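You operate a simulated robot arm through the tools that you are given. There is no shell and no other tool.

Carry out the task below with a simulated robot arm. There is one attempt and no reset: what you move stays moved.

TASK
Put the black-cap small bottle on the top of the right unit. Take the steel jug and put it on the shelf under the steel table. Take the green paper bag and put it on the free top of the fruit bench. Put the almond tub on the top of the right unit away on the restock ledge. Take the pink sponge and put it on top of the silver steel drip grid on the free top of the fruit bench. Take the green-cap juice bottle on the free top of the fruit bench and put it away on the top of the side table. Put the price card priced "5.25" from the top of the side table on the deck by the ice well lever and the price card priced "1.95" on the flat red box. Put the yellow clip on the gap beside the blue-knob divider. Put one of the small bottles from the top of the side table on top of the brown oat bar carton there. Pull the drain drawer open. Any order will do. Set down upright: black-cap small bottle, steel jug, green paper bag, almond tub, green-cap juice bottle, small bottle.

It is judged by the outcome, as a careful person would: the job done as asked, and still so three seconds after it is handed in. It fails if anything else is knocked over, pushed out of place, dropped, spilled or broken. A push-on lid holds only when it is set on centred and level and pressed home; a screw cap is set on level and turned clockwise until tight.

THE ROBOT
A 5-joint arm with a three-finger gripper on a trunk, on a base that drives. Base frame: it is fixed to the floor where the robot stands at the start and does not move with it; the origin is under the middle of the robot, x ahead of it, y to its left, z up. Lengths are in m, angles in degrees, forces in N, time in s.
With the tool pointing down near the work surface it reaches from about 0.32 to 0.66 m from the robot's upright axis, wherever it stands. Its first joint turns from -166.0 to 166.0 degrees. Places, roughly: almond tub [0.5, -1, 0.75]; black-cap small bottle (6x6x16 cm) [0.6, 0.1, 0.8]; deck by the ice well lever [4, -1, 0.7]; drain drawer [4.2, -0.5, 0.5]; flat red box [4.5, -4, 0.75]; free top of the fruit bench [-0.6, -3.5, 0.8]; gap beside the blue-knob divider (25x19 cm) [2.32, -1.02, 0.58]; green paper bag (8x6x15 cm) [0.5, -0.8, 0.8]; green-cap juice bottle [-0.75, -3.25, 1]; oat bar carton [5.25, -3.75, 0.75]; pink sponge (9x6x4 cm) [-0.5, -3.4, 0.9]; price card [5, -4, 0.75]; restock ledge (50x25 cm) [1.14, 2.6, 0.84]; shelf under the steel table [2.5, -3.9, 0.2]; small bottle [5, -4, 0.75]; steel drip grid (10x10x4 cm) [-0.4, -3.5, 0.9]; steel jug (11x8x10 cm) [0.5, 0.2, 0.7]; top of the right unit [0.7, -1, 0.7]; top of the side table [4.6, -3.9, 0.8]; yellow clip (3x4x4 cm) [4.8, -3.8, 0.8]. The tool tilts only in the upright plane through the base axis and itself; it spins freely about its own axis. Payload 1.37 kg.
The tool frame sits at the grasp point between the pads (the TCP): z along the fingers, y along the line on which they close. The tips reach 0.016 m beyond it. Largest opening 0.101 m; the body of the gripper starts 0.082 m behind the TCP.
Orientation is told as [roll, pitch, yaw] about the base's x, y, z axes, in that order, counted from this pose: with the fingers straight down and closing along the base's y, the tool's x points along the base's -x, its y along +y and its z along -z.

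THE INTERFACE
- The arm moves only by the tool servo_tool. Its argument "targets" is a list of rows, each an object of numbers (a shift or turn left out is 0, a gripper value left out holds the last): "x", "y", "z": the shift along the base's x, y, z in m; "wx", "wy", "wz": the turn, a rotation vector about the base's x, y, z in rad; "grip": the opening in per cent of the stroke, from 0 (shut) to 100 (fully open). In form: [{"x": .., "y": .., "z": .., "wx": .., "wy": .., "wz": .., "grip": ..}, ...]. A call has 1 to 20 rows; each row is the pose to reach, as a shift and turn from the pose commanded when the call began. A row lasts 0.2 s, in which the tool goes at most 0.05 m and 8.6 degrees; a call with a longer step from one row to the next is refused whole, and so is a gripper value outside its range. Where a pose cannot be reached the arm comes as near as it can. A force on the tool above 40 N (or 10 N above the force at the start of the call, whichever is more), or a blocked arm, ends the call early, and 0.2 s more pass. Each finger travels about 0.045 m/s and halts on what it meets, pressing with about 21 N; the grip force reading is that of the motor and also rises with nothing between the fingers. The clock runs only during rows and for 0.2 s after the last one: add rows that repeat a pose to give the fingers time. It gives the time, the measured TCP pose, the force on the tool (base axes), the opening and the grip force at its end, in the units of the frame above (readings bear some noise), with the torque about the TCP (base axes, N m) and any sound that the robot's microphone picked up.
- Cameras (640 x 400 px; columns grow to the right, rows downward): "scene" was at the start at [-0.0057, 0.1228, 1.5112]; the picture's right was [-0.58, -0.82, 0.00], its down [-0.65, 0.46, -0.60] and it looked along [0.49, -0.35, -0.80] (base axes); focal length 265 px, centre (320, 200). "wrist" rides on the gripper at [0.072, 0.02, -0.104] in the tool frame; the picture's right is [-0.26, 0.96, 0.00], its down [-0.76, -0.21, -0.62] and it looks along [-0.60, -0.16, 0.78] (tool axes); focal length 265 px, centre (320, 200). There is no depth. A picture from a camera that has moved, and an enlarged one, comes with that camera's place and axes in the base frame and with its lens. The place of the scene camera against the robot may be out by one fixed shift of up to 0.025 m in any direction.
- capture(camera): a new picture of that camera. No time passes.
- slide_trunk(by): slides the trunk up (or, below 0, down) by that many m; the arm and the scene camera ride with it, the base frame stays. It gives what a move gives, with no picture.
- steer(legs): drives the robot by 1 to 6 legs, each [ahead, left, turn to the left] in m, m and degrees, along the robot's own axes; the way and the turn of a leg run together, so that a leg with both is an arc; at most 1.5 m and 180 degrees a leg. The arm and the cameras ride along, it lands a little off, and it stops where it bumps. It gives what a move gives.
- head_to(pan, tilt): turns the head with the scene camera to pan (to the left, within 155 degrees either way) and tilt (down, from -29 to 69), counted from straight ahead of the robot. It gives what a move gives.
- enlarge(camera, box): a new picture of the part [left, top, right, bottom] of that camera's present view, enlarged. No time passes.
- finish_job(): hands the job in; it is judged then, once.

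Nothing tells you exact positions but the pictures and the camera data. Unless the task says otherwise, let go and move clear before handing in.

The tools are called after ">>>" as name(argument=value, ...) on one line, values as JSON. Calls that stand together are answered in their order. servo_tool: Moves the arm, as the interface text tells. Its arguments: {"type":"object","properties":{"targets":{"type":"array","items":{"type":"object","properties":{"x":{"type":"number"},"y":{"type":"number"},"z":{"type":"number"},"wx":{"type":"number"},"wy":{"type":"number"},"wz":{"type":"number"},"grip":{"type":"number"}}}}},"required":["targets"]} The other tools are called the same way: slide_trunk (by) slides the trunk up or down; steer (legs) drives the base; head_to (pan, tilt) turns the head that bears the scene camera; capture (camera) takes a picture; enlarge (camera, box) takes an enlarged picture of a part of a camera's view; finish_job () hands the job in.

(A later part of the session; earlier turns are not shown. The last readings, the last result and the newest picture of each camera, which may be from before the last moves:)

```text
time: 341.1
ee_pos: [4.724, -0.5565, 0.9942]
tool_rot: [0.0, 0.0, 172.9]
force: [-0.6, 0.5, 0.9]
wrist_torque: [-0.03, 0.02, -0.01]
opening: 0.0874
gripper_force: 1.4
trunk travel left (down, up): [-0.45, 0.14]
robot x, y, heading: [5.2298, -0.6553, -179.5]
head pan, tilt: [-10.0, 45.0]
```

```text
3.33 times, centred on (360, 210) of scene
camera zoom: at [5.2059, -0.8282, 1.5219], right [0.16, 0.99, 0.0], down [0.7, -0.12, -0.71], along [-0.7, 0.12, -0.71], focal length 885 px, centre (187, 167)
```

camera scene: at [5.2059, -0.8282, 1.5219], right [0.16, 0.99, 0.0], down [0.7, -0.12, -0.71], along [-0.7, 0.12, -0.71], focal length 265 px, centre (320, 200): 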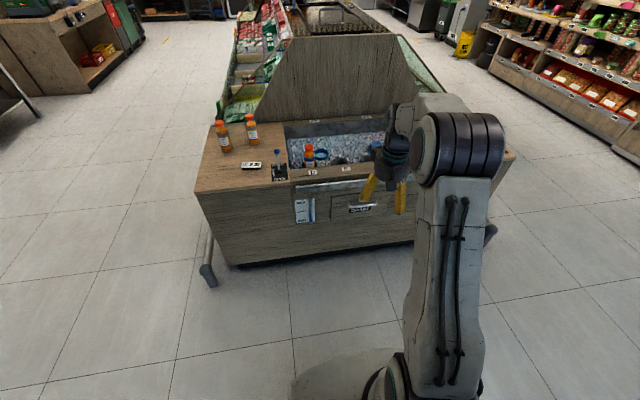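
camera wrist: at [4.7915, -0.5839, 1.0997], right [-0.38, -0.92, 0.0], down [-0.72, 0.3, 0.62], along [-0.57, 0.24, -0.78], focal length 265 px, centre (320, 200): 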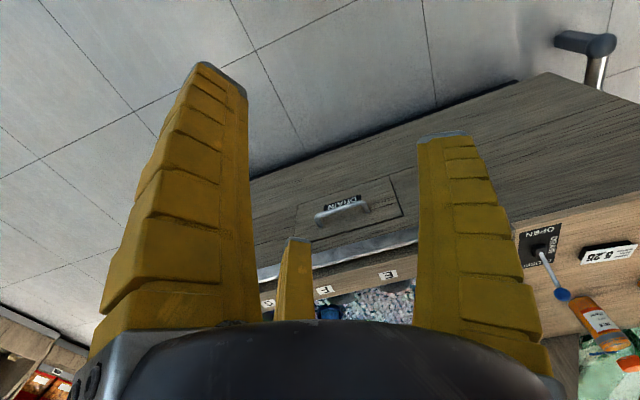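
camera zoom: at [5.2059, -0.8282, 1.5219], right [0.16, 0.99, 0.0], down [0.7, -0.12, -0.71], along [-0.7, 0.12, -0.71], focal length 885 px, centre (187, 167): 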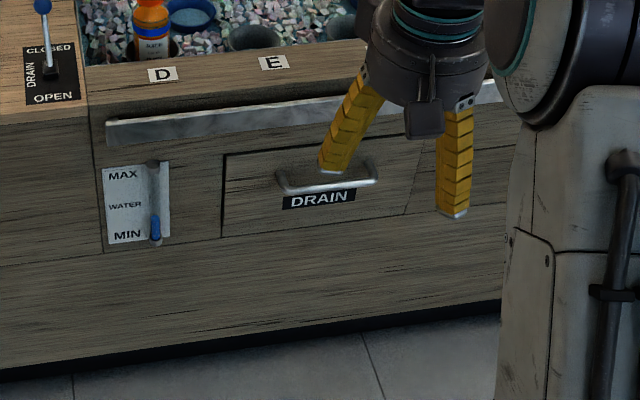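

The DRAIN drawer handle is a horizontal bar at about (4.325, −0.46, 0.54), 15 cm long, below a steel rail. I'll clamp it with a horizontal tool: line up at y≈−0.46 and lower the trunk.

>>> steer(legs=[[0, -0.2, 0]])

>>> slide_trunk(by=-0.38)

>>> capture(camera="scene")

```text
time: 342.8
ee_pos: [4.7209, -0.3532, 0.9954]
tool_rot: [0.0, 0.0, 173.0]
force: [-0.5, 0.0, -0.1]
wrist_torque: [-0.05, 0.01, -0.04]
opening: 0.0875
gripper_force: 1.1
trunk travel left (down, up): [-0.45, 0.14]
robot x, y, heading: [5.2274, -0.45, -179.2]
head pan, tilt: [-10.0, 45.0]
```

```text
time: 346.4
ee_pos: [4.7209, -0.3542, 0.6157]
tool_rot: [-0.1, 0.0, 173.0]
force: [-1.1, -0.4, 0.3]
wrist_torque: [0.02, 0.0, -0.03]
opening: 0.0875
gripper_force: 1.5
trunk travel left (down, up): [-0.07, 0.52]
robot x, y, heading: [5.2287, -0.4575, -179.4]
head pan, tilt: [-10.0, 45.0]
```

```text
taken
camera scene: at [5.2043, -0.6252, 1.1419], right [0.16, 0.99, 0.0], down [0.7, -0.11, -0.71], along [-0.7, 0.11, -0.71], focal length 265 px, centre (320, 200)
```

scene: 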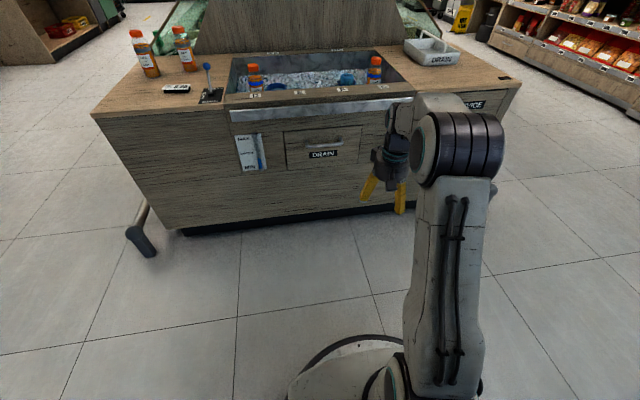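

I'll line the TCP up with the robot's axis plane and spin the tool to 90° so that one finger ends up on top after tilting.

>>> servo_tool(targets=[{"y": -0.03, "x": 0.01, "wz": -0.145}, {"y": -0.06, "x": 0.02, "wz": -0.29}, {"y": -0.09, "x": 0.03, "wz": -0.435}, {"y": -0.103, "x": 0.03, "wz": -0.58}, {"y": -0.103, "x": 0.03, "wz": -0.725}, {"y": -0.103, "x": 0.03, "wz": -0.87}, {"y": -0.103, "x": 0.03, "wz": -1.015}, {"y": -0.103, "x": 0.03, "wz": -1.16}, {"y": -0.103, "x": 0.03, "wz": -1.305}, {"y": -0.103, "x": 0.03, "wz": -1.45}, {"y": -0.103, "x": 0.03, "wz": -1.45}])

>>> servo_tool(targets=[{"wy": 0.14}, {"wy": 0.28}, {"wy": 0.42}, {"wy": 0.42}])

```text
time: 348.8
ee_pos: [4.7527, -0.4579, 0.6138]
tool_rot: [0.0, 0.1, 89.8]
force: [0.1, 0.1, -0.6]
wrist_torque: [0.0, -0.01, -0.02]
opening: 0.0875
gripper_force: 1.4
trunk travel left (down, up): [-0.07, 0.52]
robot x, y, heading: [5.2271, -0.4532, -179.3]
head pan, tilt: [-10.0, 45.0]
```

```text
time: 349.8
ee_pos: [4.7511, -0.457, 0.6146]
tool_rot: [24.0, 0.2, 89.9]
force: [-0.4, 0.7, 0.3]
wrist_torque: [0.0, 0.02, -0.03]
opening: 0.0875
gripper_force: 1.6
trunk travel left (down, up): [-0.07, 0.52]
robot x, y, heading: [5.2272, -0.4548, -179.1]
head pan, tilt: [-10.0, 45.0]
```

The tilt goes the right way. I'll continue to horizontal and bring the TCP down to the handle height.

>>> servo_tool(targets=[{"wy": 0.14, "z": -0.01}, {"wy": 0.28, "z": -0.02}, {"wy": 0.42, "z": -0.03}, {"wy": 0.56, "z": -0.04}, {"wy": 0.7, "z": -0.05}, {"wy": 0.84, "z": -0.06}, {"wy": 0.98, "z": -0.07}, {"wy": 1.12, "z": -0.074}, {"wy": 1.15, "z": -0.074, "grip": 100}, {"wy": 1.15, "z": -0.074}])

>>> capture(camera="wrist")

>>> capture(camera="scene")

```text
time: 352.0
ee_pos: [4.7043, -0.4552, 0.5518]
tool_rot: [89.8, 0.1, 90.0]
force: [0.0, 0.2, -0.6]
wrist_torque: [0.01, -0.03, -0.01]
opening: 0.1005
gripper_force: 0.1
out of reach, approached as far as the arm can: row 4, 5, 6, 7, 8, 9, 10
trunk travel left (down, up): [-0.07, 0.52]
robot x, y, heading: [5.2294, -0.4547, -179.5]
head pan, tilt: [-10.0, 45.0]
```

```text
taken
camera wrist: at [4.8067, -0.5265, 0.5724], right [0.0, 0.27, 0.96], down [0.62, 0.76, -0.21], along [-0.78, 0.6, -0.17], focal length 265 px, centre (320, 200)
```

wrist: 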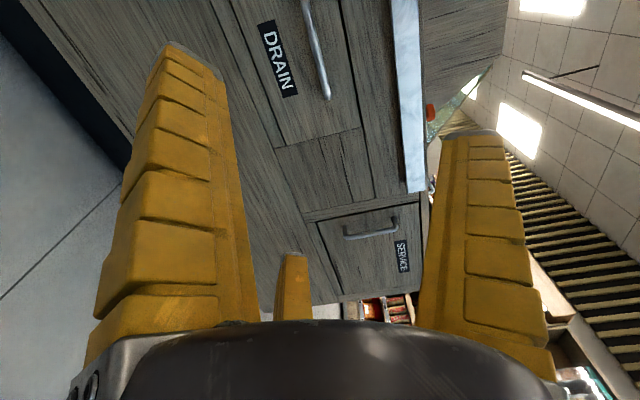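

```text
taken
camera scene: at [5.2044, -0.6252, 1.1419], right [0.16, 0.99, 0.0], down [0.7, -0.11, -0.71], along [-0.7, 0.11, -0.71], focal length 265 px, centre (320, 200)
```

scene: 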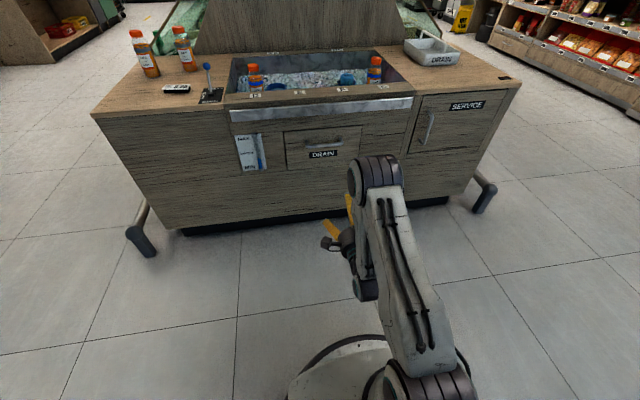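

The tool is horizontal, with the handle bar measured at z≈0.544 and y from −0.52 to −0.38. I'll extend slightly so the commanded pose is reachable, then check.

>>> servo_tool(targets=[{"x": -0.04, "z": 0.003}, {"x": -0.08, "z": 0.003}, {"x": -0.1, "z": 0.003}, {"x": -0.1, "z": 0.003}])

>>> capture(camera="wrist")

```text
time: 353.0
ee_pos: [4.6051, -0.4542, 0.5556]
tool_rot: [90.0, 0.0, 90.1]
force: [0.1, -0.2, 0.4]
wrist_torque: [-0.01, 0.05, -0.02]
opening: 0.1008
gripper_force: 0.0
trunk travel left (down, up): [-0.07, 0.52]
robot x, y, heading: [5.2282, -0.4514, -179.3]
head pan, tilt: [-10.0, 45.0]
```

```text
taken
camera wrist: at [4.7081, -0.5267, 0.5758], right [0.0, 0.27, 0.96], down [0.62, 0.76, -0.21], along [-0.78, 0.6, -0.17], focal length 265 px, centre (320, 200)
```

wrist: 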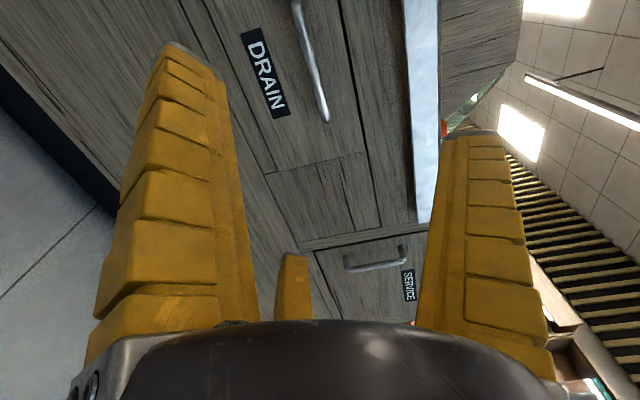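

The bar is at z≈0.543, so I'll lower the TCP 12 mm and drive forward 0.2 m for a closer look.

>>> servo_tool(targets=[{"z": -0.012}, {"z": -0.012}])

>>> steer(legs=[[0.19, 0, -0.5]])

>>> capture(camera="wrist")

>>> capture(camera="scene")

```text
time: 353.6
ee_pos: [4.6049, -0.4541, 0.5415]
tool_rot: [90.1, 0.2, 90.1]
force: [-0.4, -0.1, 0.6]
wrist_torque: [0.02, 0.04, -0.02]
opening: 0.1006
gripper_force: 0.0
trunk travel left (down, up): [-0.07, 0.52]
robot x, y, heading: [5.2287, -0.4555, -179.1]
head pan, tilt: [-10.0, 45.0]
```

```text
time: 355.2
ee_pos: [4.4154, -0.4478, 0.5418]
tool_rot: [90.2, 0.1, 89.4]
force: [-0.6, -0.2, -0.5]
wrist_torque: [-0.01, 0.0, -0.01]
opening: 0.1007
gripper_force: 0.0
trunk travel left (down, up): [-0.07, 0.52]
robot x, y, heading: [5.0422, -0.4585, 179.9]
head pan, tilt: [-10.0, 45.0]
```

```text
taken
camera wrist: at [4.5177, -0.5214, 0.5625], right [0.0, 0.27, 0.96], down [0.63, 0.75, -0.21], along [-0.78, 0.61, -0.17], focal length 265 px, centre (320, 200)
```

wrist: 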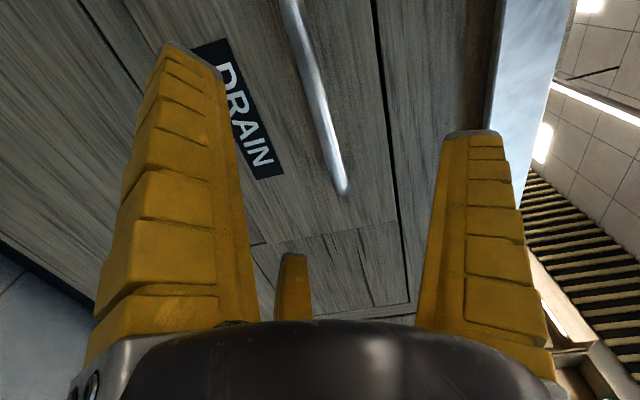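

```text
taken
camera scene: at [5.0121, -0.6261, 1.1419], right [0.17, 0.98, 0.0], down [0.7, -0.12, -0.71], along [-0.7, 0.12, -0.71], focal length 265 px, centre (320, 200)
```

scene: 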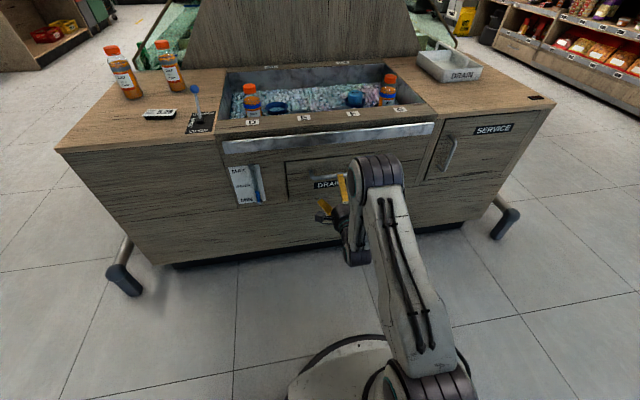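

The bar is at x≈4.33, z≈0.544. I'll drive 0.08 m closer so the fingers straddle it.

>>> steer(legs=[[0.08, 0, 0]])

>>> capture(camera="wrist")

```text
time: 356.2
ee_pos: [4.3352, -0.4487, 0.5415]
tool_rot: [89.9, 0.1, 89.3]
force: [-0.4, 0.0, 0.5]
wrist_torque: [-0.01, 0.01, 0.0]
opening: 0.1007
gripper_force: 0.0
trunk travel left (down, up): [-0.07, 0.52]
robot x, y, heading: [4.9591, -0.4563, 180.1]
head pan, tilt: [-10.0, 45.0]
```

```text
taken
camera wrist: at [4.437, -0.5211, 0.5625], right [0.0, 0.27, 0.96], down [0.63, 0.75, -0.21], along [-0.78, 0.61, -0.17], focal length 265 px, centre (320, 200)
```

wrist: 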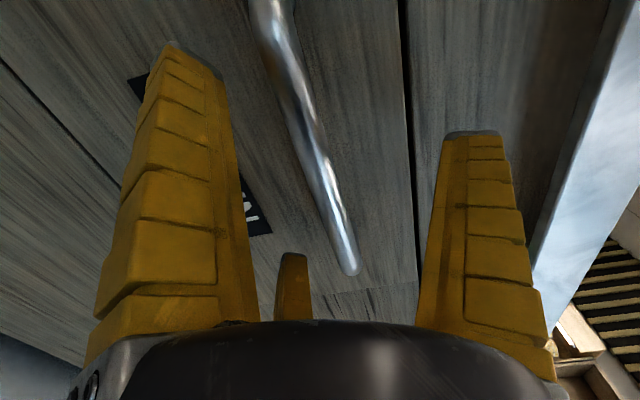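

The bar lies between the fingers at the TCP. I'll close on it.

>>> servo_tool(targets=[{"grip": 80}, {"grip": 60}, {"grip": 40}, {"grip": 20}, {"grip": 5}, {"grip": 0}, {"grip": 0}, {"grip": 0}, {"grip": 0}, {"grip": 0}])

>>> capture(camera="wrist")

```text
time: 358.4
ee_pos: [4.335, -0.449, 0.5407]
tool_rot: [89.7, 0.1, 89.4]
force: [-1.0, -9.1, -12.2]
wrist_torque: [0.04, 0.04, -0.02]
opening: 0.017
gripper_force: 27.8
trunk travel left (down, up): [-0.07, 0.52]
robot x, y, heading: [4.9565, -0.4555, 180.0]
head pan, tilt: [-10.0, 45.0]
```

```text
taken
camera wrist: at [4.4369, -0.522, 0.5612], right [0.0, 0.27, 0.96], down [0.63, 0.75, -0.21], along [-0.78, 0.61, -0.17], focal length 265 px, centre (320, 200)
```

wrist: 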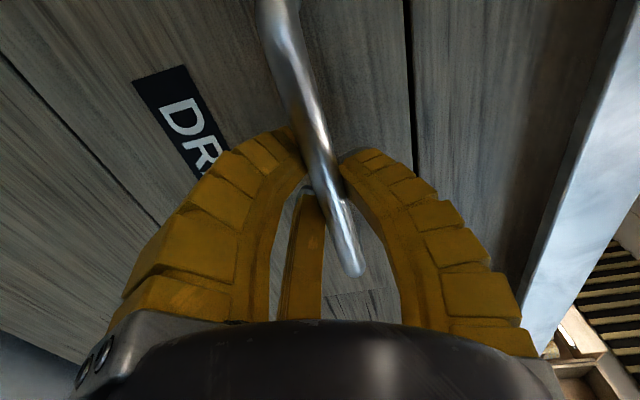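

The bar is clamped. I'll pull by driving backwards and check.

>>> steer(legs=[[-0.12, 0, 0]])

>>> capture(camera="scene")

>>> capture(camera="wrist")

```text
time: 359.7
ee_pos: [4.4559, -0.4484, 0.5393]
tool_rot: [89.7, 0.1, 89.4]
force: [-1.3, -13.2, -15.8]
wrist_torque: [0.06, 0.04, 0.04]
opening: 0.0168
gripper_force: 27.4
trunk travel left (down, up): [-0.07, 0.52]
robot x, y, heading: [5.0747, -0.4562, 180.0]
head pan, tilt: [-10.0, 45.0]
```

```text
taken
camera scene: at [5.0511, -0.6269, 1.1417], right [0.17, 0.98, 0.0], down [0.7, -0.12, -0.71], along [-0.7, 0.12, -0.71], focal length 265 px, centre (320, 200)
```

scene: 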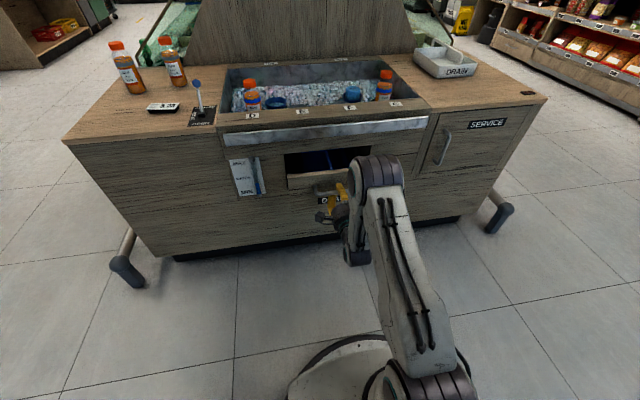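

```text
taken
camera wrist: at [4.5576, -0.5219, 0.5612], right [0.0, 0.27, 0.96], down [0.63, 0.75, -0.21], along [-0.78, 0.61, -0.17], focal length 265 px, centre (320, 200)
```

wrist: 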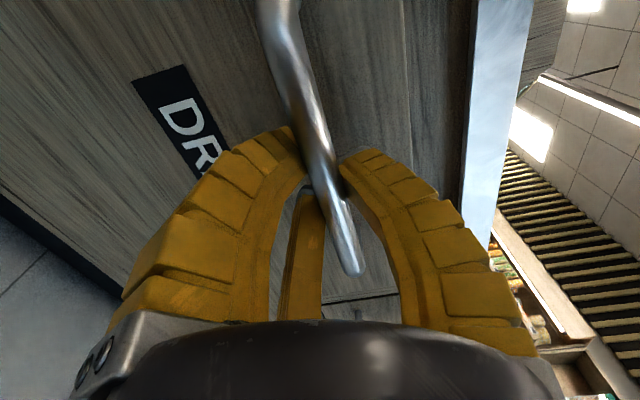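

The drawer is sliding out freely, open by about 12 cm. I'll pull another 8 cm.

>>> steer(legs=[[-0.08, 0, 0]])

>>> capture(camera="scene")

```text
time: 360.7
ee_pos: [4.5367, -0.4489, 0.5412]
tool_rot: [89.6, 0.1, 89.4]
force: [-0.3, -6.7, -7.1]
wrist_torque: [0.04, 0.03, 0.05]
opening: 0.0171
gripper_force: 27.5
trunk travel left (down, up): [-0.07, 0.52]
robot x, y, heading: [5.1559, -0.4535, 179.9]
head pan, tilt: [-10.0, 45.0]
```

```text
taken
camera scene: at [5.1311, -0.6266, 1.1418], right [0.17, 0.98, 0.0], down [0.7, -0.12, -0.71], along [-0.7, 0.12, -0.71], focal length 265 px, centre (320, 200)
```

scene: 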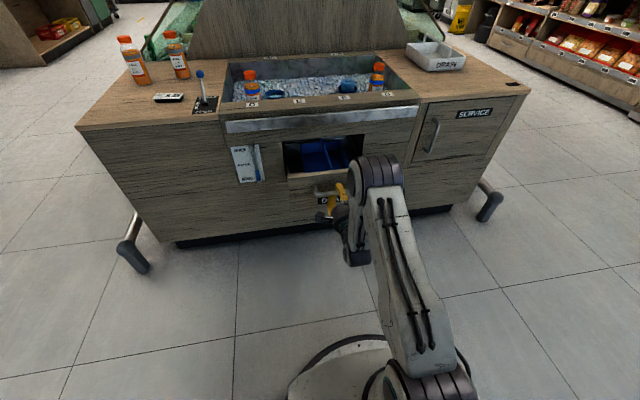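

Open about 20 cm with no stop felt. I'll pull a little more, watching for the end stop.

>>> steer(legs=[[-0.05, 0, 0]])

>>> enlarge(camera="scene", box=[240, 110, 400, 250])

```text
time: 361.7
ee_pos: [4.5873, -0.4489, 0.5397]
tool_rot: [89.6, 0.1, 89.5]
force: [-0.6, 1.0, -3.1]
wrist_torque: [0.1, 0.0, -0.01]
opening: 0.0169
gripper_force: 28.1
trunk travel left (down, up): [-0.07, 0.52]
robot x, y, heading: [5.2088, -0.4551, 179.9]
head pan, tilt: [-10.0, 45.0]
```

```text
2.86 times, centred on (320, 180) of scene
camera zoom: at [5.1822, -0.6262, 1.1419], right [0.17, 0.98, 0.0], down [0.7, -0.12, -0.71], along [-0.7, 0.12, -0.71], focal length 758 px, centre (320, 257)
```

zoom: 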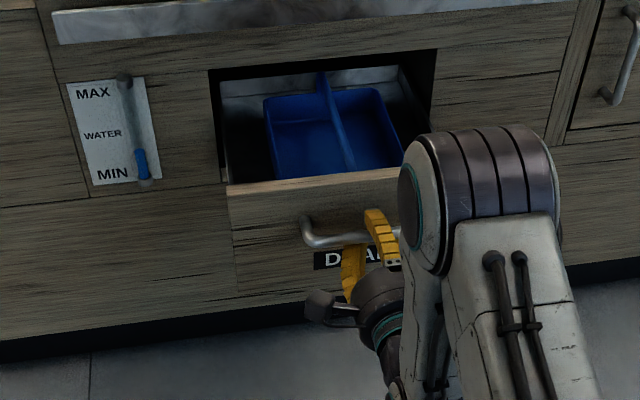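

The drawer is open by about 25 cm, with a blue bin visible inside. I'll release the handle and back away.

>>> servo_tool(targets=[{"grip": 20}, {"grip": 40}, {"grip": 60}, {"grip": 80}, {"grip": 100}, {"grip": 100}, {"grip": 100}])

>>> steer(legs=[[-0.25, 0, 0]])

>>> capture(camera="scene")

```text
time: 363.3
ee_pos: [4.587, -0.4481, 0.5406]
tool_rot: [89.7, 0.2, 89.4]
force: [-0.5, 0.2, -0.2]
wrist_torque: [0.04, 0.01, -0.01]
opening: 0.1008
gripper_force: 0.1
trunk travel left (down, up): [-0.07, 0.52]
robot x, y, heading: [5.2084, -0.4567, 180.3]
head pan, tilt: [-10.0, 45.0]
```

```text
time: 365.1
ee_pos: [4.8422, -0.4465, 0.5404]
tool_rot: [89.7, 0.1, 89.2]
force: [0.3, 0.4, -0.2]
wrist_torque: [-0.01, -0.02, -0.02]
opening: 0.1004
gripper_force: 0.1
trunk travel left (down, up): [-0.07, 0.52]
robot x, y, heading: [5.4662, -0.4551, 179.7]
head pan, tilt: [-10.0, 45.0]
```

```text
taken
camera scene: at [5.4377, -0.6268, 1.1419], right [0.18, 0.98, 0.0], down [0.7, -0.13, -0.71], along [-0.7, 0.13, -0.71], focal length 265 px, centre (320, 200)
```

scene: 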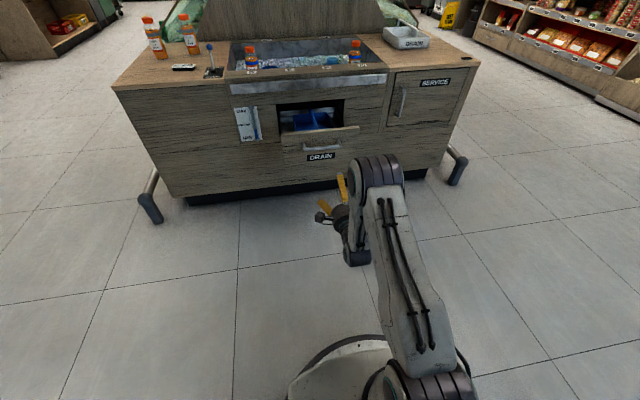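

The drain drawer stays open. Next I raise the trunk again and tilt the tool back down, then fetch the yellow clip.

>>> slide_trunk(by=0.38)

>>> servo_tool(targets=[{"wy": -0.14, "x": 0.02}, {"wy": -0.28, "x": 0.04}, {"wy": -0.42, "x": 0.06}, {"wy": -0.56, "x": 0.08}, {"wy": -0.7, "x": 0.1}, {"wy": -0.84, "x": 0.12}, {"wy": -0.98, "x": 0.14}, {"wy": -1.12, "x": 0.16}, {"wy": -1.26, "x": 0.18, "z": 0.03}, {"wy": -1.4, "x": 0.2, "z": 0.06}, {"wy": -1.54, "x": 0.2, "z": 0.09}, {"wy": -1.566, "x": 0.2, "z": 0.11}, {"wy": -1.566, "x": 0.2, "z": 0.11}])

```text
time: 368.8
ee_pos: [4.8436, -0.4478, 0.9203]
tool_rot: [89.6, 0.1, 89.2]
force: [-0.7, -0.4, 0.1]
wrist_torque: [-0.02, 0.0, -0.04]
opening: 0.1007
gripper_force: 0.0
trunk travel left (down, up): [-0.45, 0.14]
robot x, y, heading: [5.4658, -0.4546, 179.6]
head pan, tilt: [-10.0, 45.0]
```

```text
time: 371.6
ee_pos: [5.0414, -0.4481, 1.0298]
tool_rot: [0.0, 0.1, 89.9]
force: [0.5, 0.7, 0.5]
wrist_torque: [0.03, -0.02, 0.02]
opening: 0.1006
gripper_force: 0.1
trunk travel left (down, up): [-0.45, 0.14]
robot x, y, heading: [5.4658, -0.4519, 179.9]
head pan, tilt: [-10.0, 45.0]
```

Now I drive back to the side table for the yellow clip.

>>> steer(legs=[[0, 1.1, 0], [0, 1.0, 0], [0, 0, 90], [0, -0.56, 0], [0.75, 0, 0]])

>>> head_to(pan=0, tilt=45)

>>> capture(camera="scene")

```text
time: 392.5
ee_pos: [4.9308, -3.7756, 1.0293]
tool_rot: [-0.1, 0.0, -178.0]
force: [0.1, -0.5, 0.5]
wrist_torque: [0.01, 0.03, 0.01]
opening: 0.1007
gripper_force: 0.1
trunk travel left (down, up): [-0.45, 0.14]
robot x, y, heading: [4.9227, -3.3569, -88.2]
head pan, tilt: [-10.0, 45.0]
```

```text
time: 393.2
ee_pos: [4.93, -3.7764, 1.0299]
tool_rot: [0.0, 0.0, -178.0]
force: [0.6, -0.4, 0.3]
wrist_torque: [0.05, -0.01, 0.02]
opening: 0.1005
gripper_force: 0.1
trunk travel left (down, up): [-0.45, 0.14]
robot x, y, heading: [4.9237, -3.3533, -88.2]
head pan, tilt: [0.0, 45.0]
```

```text
taken
camera scene: at [5.0922, -3.3794, 1.5219], right [-1.0, -0.03, 0.0], down [-0.02, 0.71, -0.71], along [0.02, -0.71, -0.71], focal length 265 px, centre (320, 200)
```

scene: 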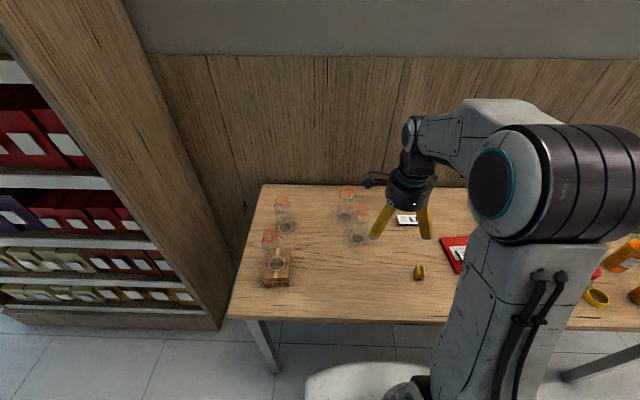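

The clip is at about pixel (420, 272). I'll enlarge it and move the gripper above it.

>>> enlarge(camera="scene", box=[380, 240, 480, 310])

>>> servo_tool(targets=[{"x": -0.04, "z": -0.02}, {"x": -0.08, "z": -0.04}, {"x": -0.12, "z": -0.06, "y": -0.015}, {"x": -0.13, "z": -0.09, "y": -0.024}, {"x": -0.13, "z": -0.12, "y": -0.024}, {"x": -0.13, "z": -0.12, "y": -0.024}])

>>> capture(camera="wrist")

```text
5.71 times, centred on (430, 275) of scene
camera zoom: at [5.0922, -3.3794, 1.5219], right [-1.0, -0.03, 0.0], down [-0.02, 0.71, -0.71], along [0.02, -0.71, -0.71], focal length 1516 px, centre (-309, -229)
```

zoom: 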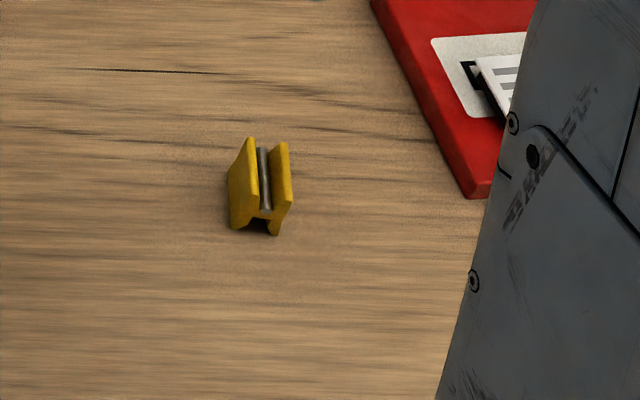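

```text
time: 394.6
ee_pos: [4.8016, -3.7983, 0.9085]
tool_rot: [-0.1, 0.1, -178.1]
force: [0.4, -0.5, -0.5]
wrist_torque: [-0.01, 0.02, -0.01]
opening: 0.1005
gripper_force: 0.0
trunk travel left (down, up): [-0.45, 0.14]
robot x, y, heading: [4.9241, -3.3506, -88.2]
head pan, tilt: [0.0, 45.0]
```

```text
taken
camera wrist: at [4.8731, -3.8155, 1.0143], right [-0.23, -0.97, 0.0], down [-0.76, 0.18, 0.62], along [-0.6, 0.14, -0.78], focal length 265 px, centre (320, 200)
```

wrist: 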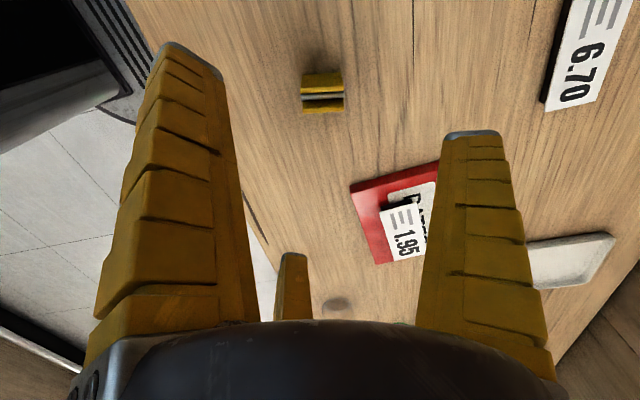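

The clip is at about (4.806, −3.803), right under the gripper. I'll descend to z 0.777 and close.

>>> servo_tool(targets=[{"x": 0.004, "y": -0.004, "z": -0.04}, {"x": 0.004, "y": -0.004, "z": -0.08}, {"x": 0.004, "y": -0.004, "z": -0.11}, {"x": 0.004, "y": -0.004, "z": -0.131}, {"x": 0.004, "y": -0.004, "z": -0.131}])

>>> capture(camera="wrist")

```text
time: 395.8
ee_pos: [4.805, -3.8043, 0.7771]
tool_rot: [0.0, 0.0, -178.1]
force: [-0.4, 0.0, -0.1]
wrist_torque: [-0.01, 0.01, -0.03]
opening: 0.1005
gripper_force: 0.1
trunk travel left (down, up): [-0.45, 0.14]
robot x, y, heading: [4.9236, -3.3505, -88.3]
head pan, tilt: [0.0, 45.0]
```

```text
taken
camera wrist: at [4.8771, -3.8216, 0.8822], right [-0.23, -0.97, 0.0], down [-0.76, 0.18, 0.62], along [-0.6, 0.14, -0.78], focal length 265 px, centre (320, 200)
```

wrist: 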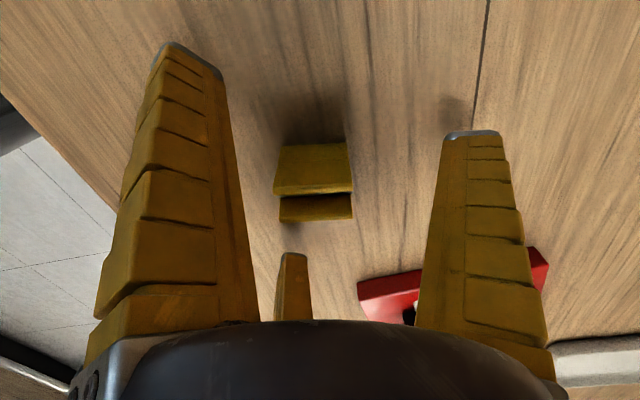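

The clip is centred. Closing.

>>> servo_tool(targets=[{"grip": 80}, {"grip": 65}, {"grip": 50}, {"grip": 35}, {"grip": 20}, {"grip": 10}, {"grip": 10}, {"grip": 10}])

>>> capture(camera="wrist")

>>> servo_tool(targets=[{"z": 0.01}, {"z": 0.04}, {"z": 0.08}, {"z": 0.12}, {"z": 0.16}, {"z": 0.2}, {"z": 0.24}])

>>> capture(camera="wrist")

```text
time: 397.6
ee_pos: [4.8049, -3.8053, 0.7788]
tool_rot: [0.0, 0.1, -178.1]
force: [-1.0, -0.4, 3.9]
wrist_torque: [-0.06, 0.02, 0.0]
opening: 0.0223
gripper_force: 20.9
trunk travel left (down, up): [-0.45, 0.14]
robot x, y, heading: [4.923, -3.3534, -88.3]
head pan, tilt: [0.0, 45.0]
```

```text
taken
camera wrist: at [4.8769, -3.8216, 0.8828], right [-0.23, -0.97, 0.0], down [-0.76, 0.18, 0.62], along [-0.6, 0.14, -0.78], focal length 265 px, centre (320, 200)
```

wrist: 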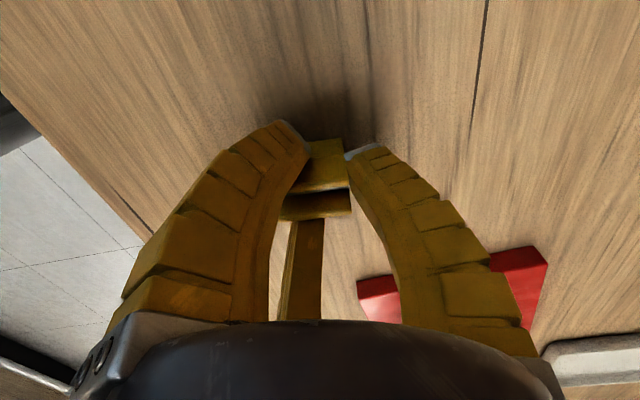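

```text
time: 399.2
ee_pos: [4.8045, -3.8037, 1.0195]
tool_rot: [-0.1, 0.0, -177.9]
force: [0.7, -0.6, -0.6]
wrist_torque: [0.0, -0.02, 0.0]
opening: 0.0207
gripper_force: 21.0
trunk travel left (down, up): [-0.45, 0.14]
robot x, y, heading: [4.92, -3.3501, -88.3]
head pan, tilt: [0.0, 45.0]
```

```text
taken
camera wrist: at [4.8749, -3.8214, 1.1244], right [-0.23, -0.97, 0.0], down [-0.76, 0.18, 0.62], along [-0.6, 0.14, -0.78], focal length 265 px, centre (320, 200)
```

wrist: 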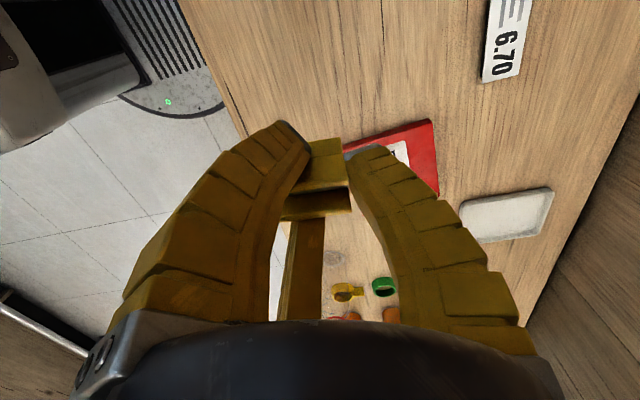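

The clip is held. I'll drive to the refrigerated island's tray near x≈2.3 and face +y.

>>> steer(legs=[[-0.9, 0, 0], [0, -1.3, 0], [0, -1.25, 0], [0, 0, 90], [0, 0, 88]])

>>> head_to(pan=0, tilt=30)

>>> capture(camera="scene")

```text
time: 423.4
ee_pos: [2.4875, -2.1473, 1.0187]
tool_rot: [0.0, 0.0, 0.4]
force: [0.9, -0.2, 0.2]
wrist_torque: [-0.02, -0.05, 0.0]
opening: 0.0188
gripper_force: 21.1
trunk travel left (down, up): [-0.45, 0.14]
robot x, y, heading: [2.3559, -2.5954, 90.4]
head pan, tilt: [0.0, 45.0]
```

```text
time: 424.2
ee_pos: [2.4884, -2.147, 1.0192]
tool_rot: [-0.1, -0.1, 0.4]
force: [-0.4, -0.8, 0.0]
wrist_torque: [0.0, -0.01, -0.04]
opening: 0.0186
gripper_force: 21.3
trunk travel left (down, up): [-0.45, 0.14]
robot x, y, heading: [2.3579, -2.5962, 90.5]
head pan, tilt: [0.0, 30.0]
```

```text
taken
camera scene: at [2.1751, -2.5748, 1.5444], right [1.0, 0.0, 0.0], down [0.0, -0.5, -0.87], along [0.0, 0.87, -0.5], focal length 265 px, centre (320, 200)
```

scene: 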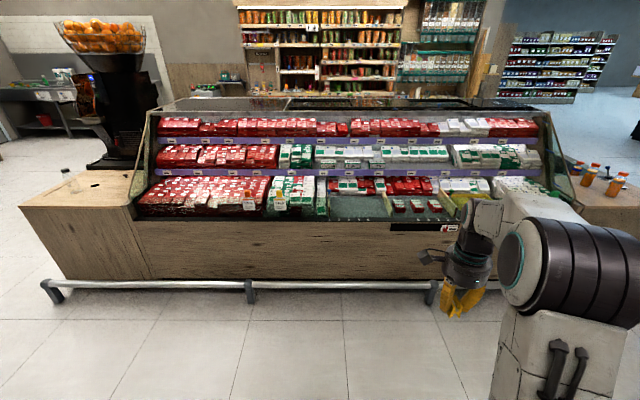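

>>> enlarge(camera="scene", box=[280, 150, 460, 260])

>>> capture(camera="wrist")

```text
3.56 times, centred on (370, 205) of scene
camera zoom: at [2.1751, -2.5748, 1.5444], right [1.0, 0.0, 0.0], down [0.0, -0.5, -0.87], along [0.0, 0.87, -0.5], focal length 944 px, centre (142, 182)
```

zoom: 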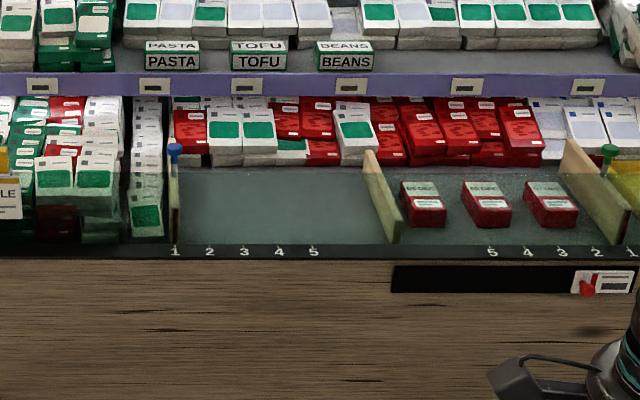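

```text
taken
camera wrist: at [2.4146, -2.1273, 1.1238], right [0.26, 0.97, 0.0], down [0.76, -0.2, 0.62], along [0.6, -0.16, -0.78], focal length 265 px, centre (320, 200)
```

wrist: 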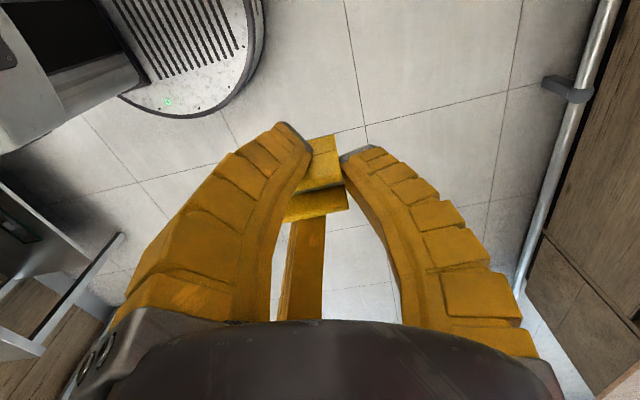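

The gap is the empty tray stretch right of the blue-knob divider, about x 2.2–2.45, y −1.12 to −0.93, floor z≈0.58. A bumper rail runs at y≈−1.35, so I'll approach to y≈−1.71.

>>> steer(legs=[[0.85, 0.03, -0.4]])

>>> head_to(pan=0, tilt=50)

>>> capture(camera="scene")

>>> capture(camera="wrist")

```text
time: 428.7
ee_pos: [2.4589, -1.3123, 1.0192]
tool_rot: [0.0, 0.0, 0.0]
force: [0.1, 0.6, 0.4]
wrist_torque: [0.01, -0.01, 0.02]
opening: 0.0185
gripper_force: 21.0
trunk travel left (down, up): [-0.45, 0.14]
robot x, y, heading: [2.3251, -1.759, 89.8]
head pan, tilt: [0.0, 30.0]
```

```text
time: 429.5
ee_pos: [2.4575, -1.3123, 1.0201]
tool_rot: [-0.1, 0.0, 0.1]
force: [0.5, -0.3, -0.8]
wrist_torque: [0.01, 0.01, 0.0]
opening: 0.0184
gripper_force: 20.8
trunk travel left (down, up): [-0.45, 0.14]
robot x, y, heading: [2.3237, -1.7608, 90.3]
head pan, tilt: [0.0, 50.0]
```

```text
taken
camera scene: at [2.1435, -1.752, 1.515], right [1.0, 0.0, 0.0], down [0.0, -0.77, -0.64], along [0.0, 0.64, -0.77], focal length 265 px, centre (320, 200)
```

scene: 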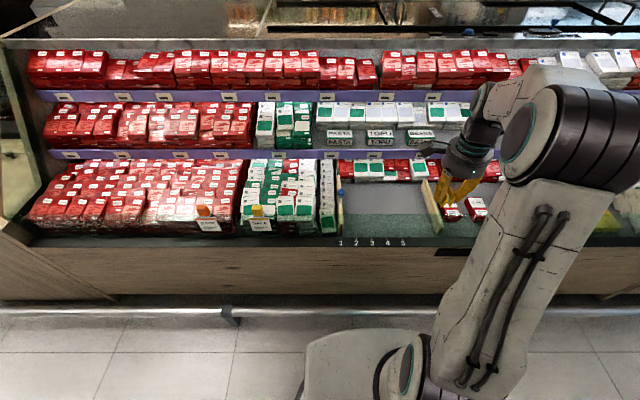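

```text
taken
camera wrist: at [2.3853, -1.2923, 1.1238], right [0.26, 0.96, 0.0], down [0.76, -0.21, 0.62], along [0.6, -0.16, -0.78], focal length 265 px, centre (320, 200)
```

wrist: 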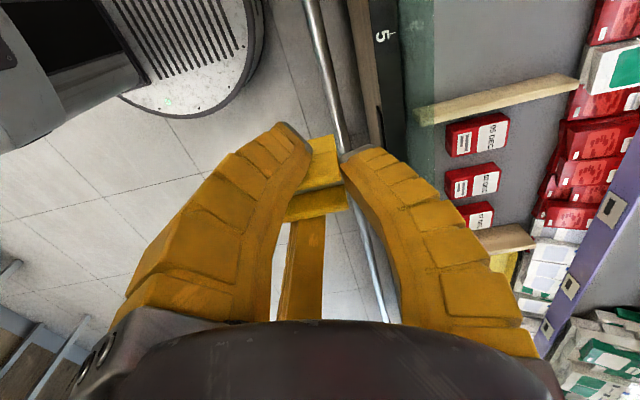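

>>> enlarge(camera="scene", box=[310, 130, 510, 260])

```text
3.08 times, centred on (410, 195) of scene
camera zoom: at [2.1435, -1.752, 1.515], right [1.0, 0.0, 0.0], down [0.0, -0.77, -0.64], along [0.0, 0.64, -0.77], focal length 816 px, centre (43, 215)
```

zoom: 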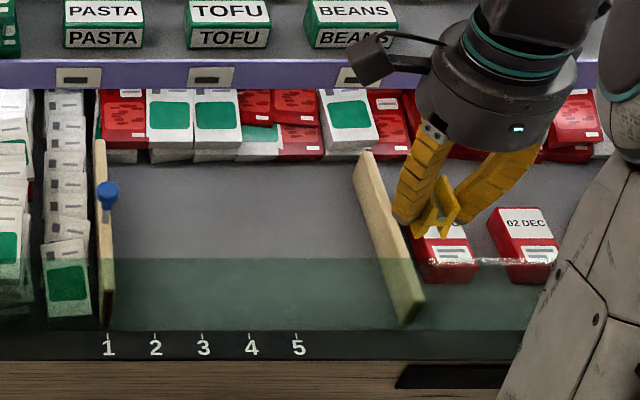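

A glass lip about z 0.70 stands in front of the tray; the gap spans x≈2.22–2.6 behind it. I'll move 8 cm closer, bring the gripper in front of me, and lower the trunk.

>>> steer(legs=[[0.075, 0, 0]])

>>> servo_tool(targets=[{"x": -0.04}, {"x": -0.08}, {"x": -0.125}, {"x": -0.125}])

>>> slide_trunk(by=-0.12)

>>> capture(camera="wrist")

>>> capture(camera="scene")

```text
time: 430.5
ee_pos: [2.4592, -1.2368, 1.0187]
tool_rot: [-0.1, 0.0, 0.0]
force: [-1.0, 0.6, -0.5]
wrist_torque: [-0.04, -0.02, 0.02]
opening: 0.0184
gripper_force: 21.1
trunk travel left (down, up): [-0.45, 0.14]
robot x, y, heading: [2.3221, -1.687, 90.0]
head pan, tilt: [0.0, 50.0]
```

```text
time: 431.5
ee_pos: [2.3304, -1.2377, 1.0189]
tool_rot: [0.0, 0.0, 0.1]
force: [-0.6, 0.2, -0.7]
wrist_torque: [0.02, 0.01, 0.0]
opening: 0.0184
gripper_force: 21.0
trunk travel left (down, up): [-0.45, 0.14]
robot x, y, heading: [2.3294, -1.6845, 90.1]
head pan, tilt: [0.0, 50.0]
```

```text
time: 433.0
ee_pos: [2.3322, -1.2388, 0.9016]
tool_rot: [-0.1, -0.1, 0.0]
force: [0.0, -0.1, -0.4]
wrist_torque: [0.0, 0.02, 0.0]
opening: 0.0186
gripper_force: 20.4
trunk travel left (down, up): [-0.33, 0.26]
robot x, y, heading: [2.3227, -1.6842, 89.9]
head pan, tilt: [0.0, 50.0]
```

```text
taken
camera wrist: at [2.2579, -1.2178, 1.0047], right [0.26, 0.96, 0.0], down [0.76, -0.21, 0.62], along [0.6, -0.16, -0.78], focal length 265 px, centre (320, 200)
```

wrist: 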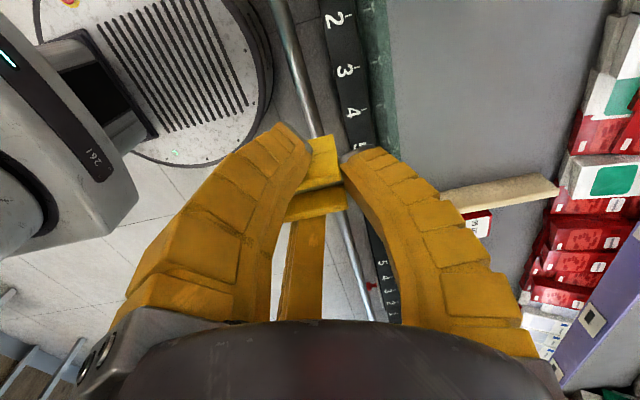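

```text
taken
camera scene: at [2.1436, -1.6772, 1.395], right [1.0, 0.0, 0.0], down [0.0, -0.77, -0.64], along [0.0, 0.64, -0.77], focal length 265 px, centre (320, 200)
```

scene: 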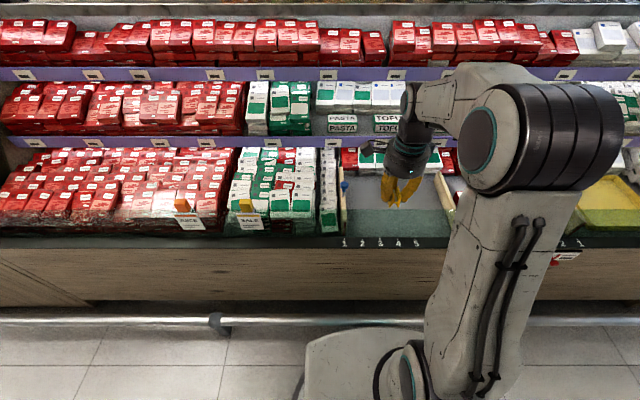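

The gap floor runs y −1.16 to −0.85. I'll extend to y≈−1.03 above it.

>>> servo_tool(targets=[{"y": 0.04, "z": -0.02}, {"y": 0.08, "z": -0.04}, {"y": 0.12, "z": -0.06}, {"y": 0.16, "z": -0.08}, {"y": 0.2, "z": -0.1}, {"y": 0.205, "z": -0.1}])

>>> capture(camera="wrist")

>>> enlarge(camera="scene", box=[310, 100, 510, 260])

```text
time: 434.4
ee_pos: [2.3326, -1.032, 0.798]
tool_rot: [-0.3, 0.0, 0.1]
force: [0.2, -0.3, -0.1]
wrist_torque: [-0.05, 0.02, 0.01]
opening: 0.0188
gripper_force: 20.9
trunk travel left (down, up): [-0.33, 0.26]
robot x, y, heading: [2.3243, -1.6825, 90.1]
head pan, tilt: [0.0, 50.0]
```

```text
taken
camera wrist: at [2.2584, -1.0117, 0.9037], right [0.26, 0.96, 0.0], down [0.76, -0.2, 0.62], along [0.6, -0.17, -0.78], focal length 265 px, centre (320, 200)
```

wrist: 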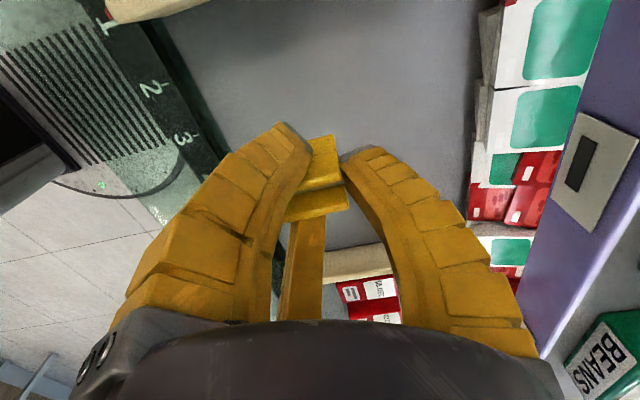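

```text
2.50 times, centred on (410, 180) of scene
camera zoom: at [2.1436, -1.6766, 1.395], right [1.0, 0.0, 0.0], down [0.0, -0.77, -0.64], along [0.0, 0.64, -0.77], focal length 663 px, centre (95, 250)
```

zoom: 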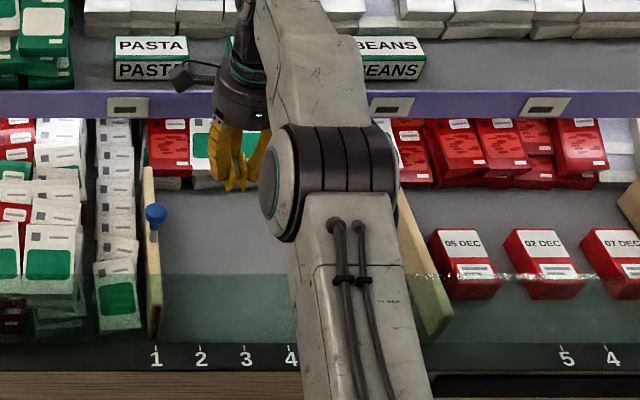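

There is good clearance around. I'll lower towards the tray floor.

>>> servo_tool(targets=[{"z": -0.04}, {"z": -0.08}, {"z": -0.12}, {"z": -0.15}, {"z": -0.165}, {"z": -0.165}])

>>> capture(camera="wrist")

>>> enlarge(camera="scene", box=[310, 100, 510, 260])

```text
time: 435.8
ee_pos: [2.3314, -1.0321, 0.6333]
tool_rot: [0.0, 0.0, 0.1]
force: [0.6, -0.6, -0.3]
wrist_torque: [0.01, 0.0, 0.04]
opening: 0.0186
gripper_force: 21.3
trunk travel left (down, up): [-0.33, 0.26]
robot x, y, heading: [2.3267, -1.6878, 89.9]
head pan, tilt: [0.0, 50.0]
```

```text
taken
camera wrist: at [2.2575, -1.0118, 0.739], right [0.26, 0.96, 0.0], down [0.76, -0.21, 0.62], along [0.6, -0.16, -0.78], focal length 265 px, centre (320, 200)
```

wrist: 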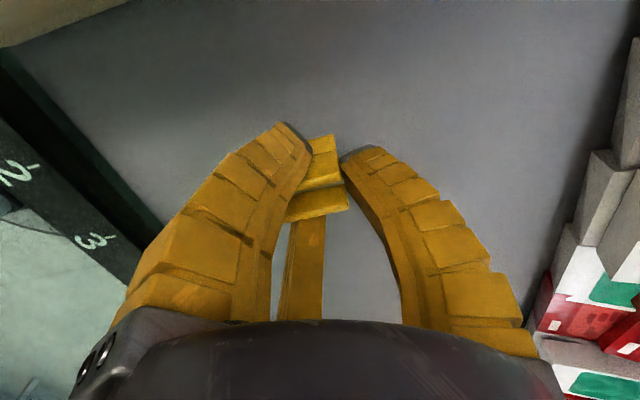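

```text
2.50 times, centred on (410, 180) of scene
camera zoom: at [2.1436, -1.677, 1.395], right [1.0, 0.0, 0.0], down [0.0, -0.77, -0.64], along [0.0, 0.64, -0.77], focal length 663 px, centre (95, 250)
```

zoom: 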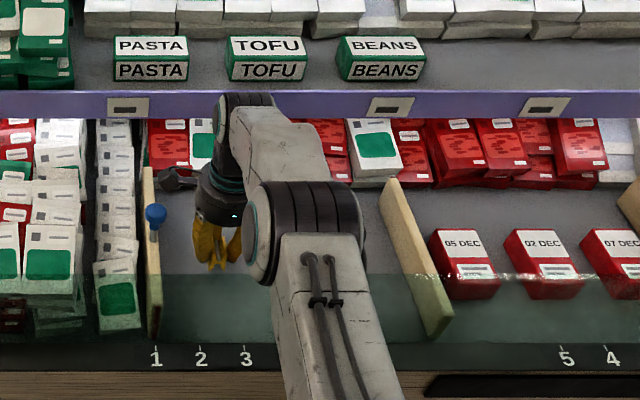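

The wrist camera is close to the blue knob, so I'll shift 5 cm to +x before lowering further.

>>> servo_tool(targets=[{"x": 0.025}, {"x": 0.05}, {"x": 0.05, "z": -0.008}, {"x": 0.05, "z": -0.016}, {"x": 0.05, "z": -0.016}])

>>> servo_tool(targets=[{"z": -0.003}, {"z": -0.005}, {"z": -0.005}])

>>> servo_tool(targets=[{"z": -0.003}, {"z": -0.005}, {"z": -0.005}])

>>> capture(camera="wrist")

```text
time: 437.0
ee_pos: [2.382, -1.0332, 0.6186]
tool_rot: [0.0, 0.0, 0.1]
force: [0.1, -0.4, 1.1]
wrist_torque: [0.01, -0.01, 0.01]
opening: 0.0185
gripper_force: 21.1
trunk travel left (down, up): [-0.33, 0.26]
robot x, y, heading: [2.3236, -1.6837, 89.7]
head pan, tilt: [0.0, 50.0]
```

```text
time: 437.8
ee_pos: [2.3818, -1.0322, 0.6149]
tool_rot: [0.0, 0.0, 0.2]
force: [-0.3, 0.3, -0.2]
wrist_torque: [0.04, -0.02, -0.05]
opening: 0.0187
gripper_force: 21.1
trunk travel left (down, up): [-0.33, 0.26]
robot x, y, heading: [2.3256, -1.6883, 89.8]
head pan, tilt: [0.0, 50.0]
```

```text
time: 438.6
ee_pos: [2.3821, -1.0326, 0.6111]
tool_rot: [0.2, -0.1, 0.0]
force: [0.7, -3.6, 18.0]
wrist_torque: [-0.36, -0.01, -0.04]
opening: 0.0206
gripper_force: 21.2
trunk travel left (down, up): [-0.33, 0.26]
robot x, y, heading: [2.3209, -1.6814, 89.9]
head pan, tilt: [0.0, 50.0]
```

```text
taken
camera wrist: at [2.3079, -1.0132, 0.7165], right [0.26, 0.96, 0.0], down [0.76, -0.21, 0.62], along [0.6, -0.16, -0.78], focal length 265 px, centre (320, 200)
```

wrist: 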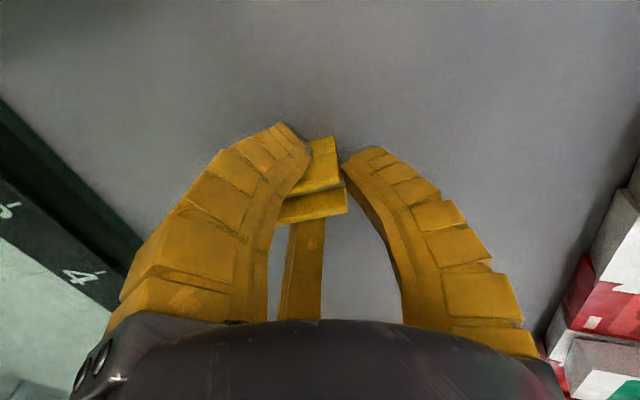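

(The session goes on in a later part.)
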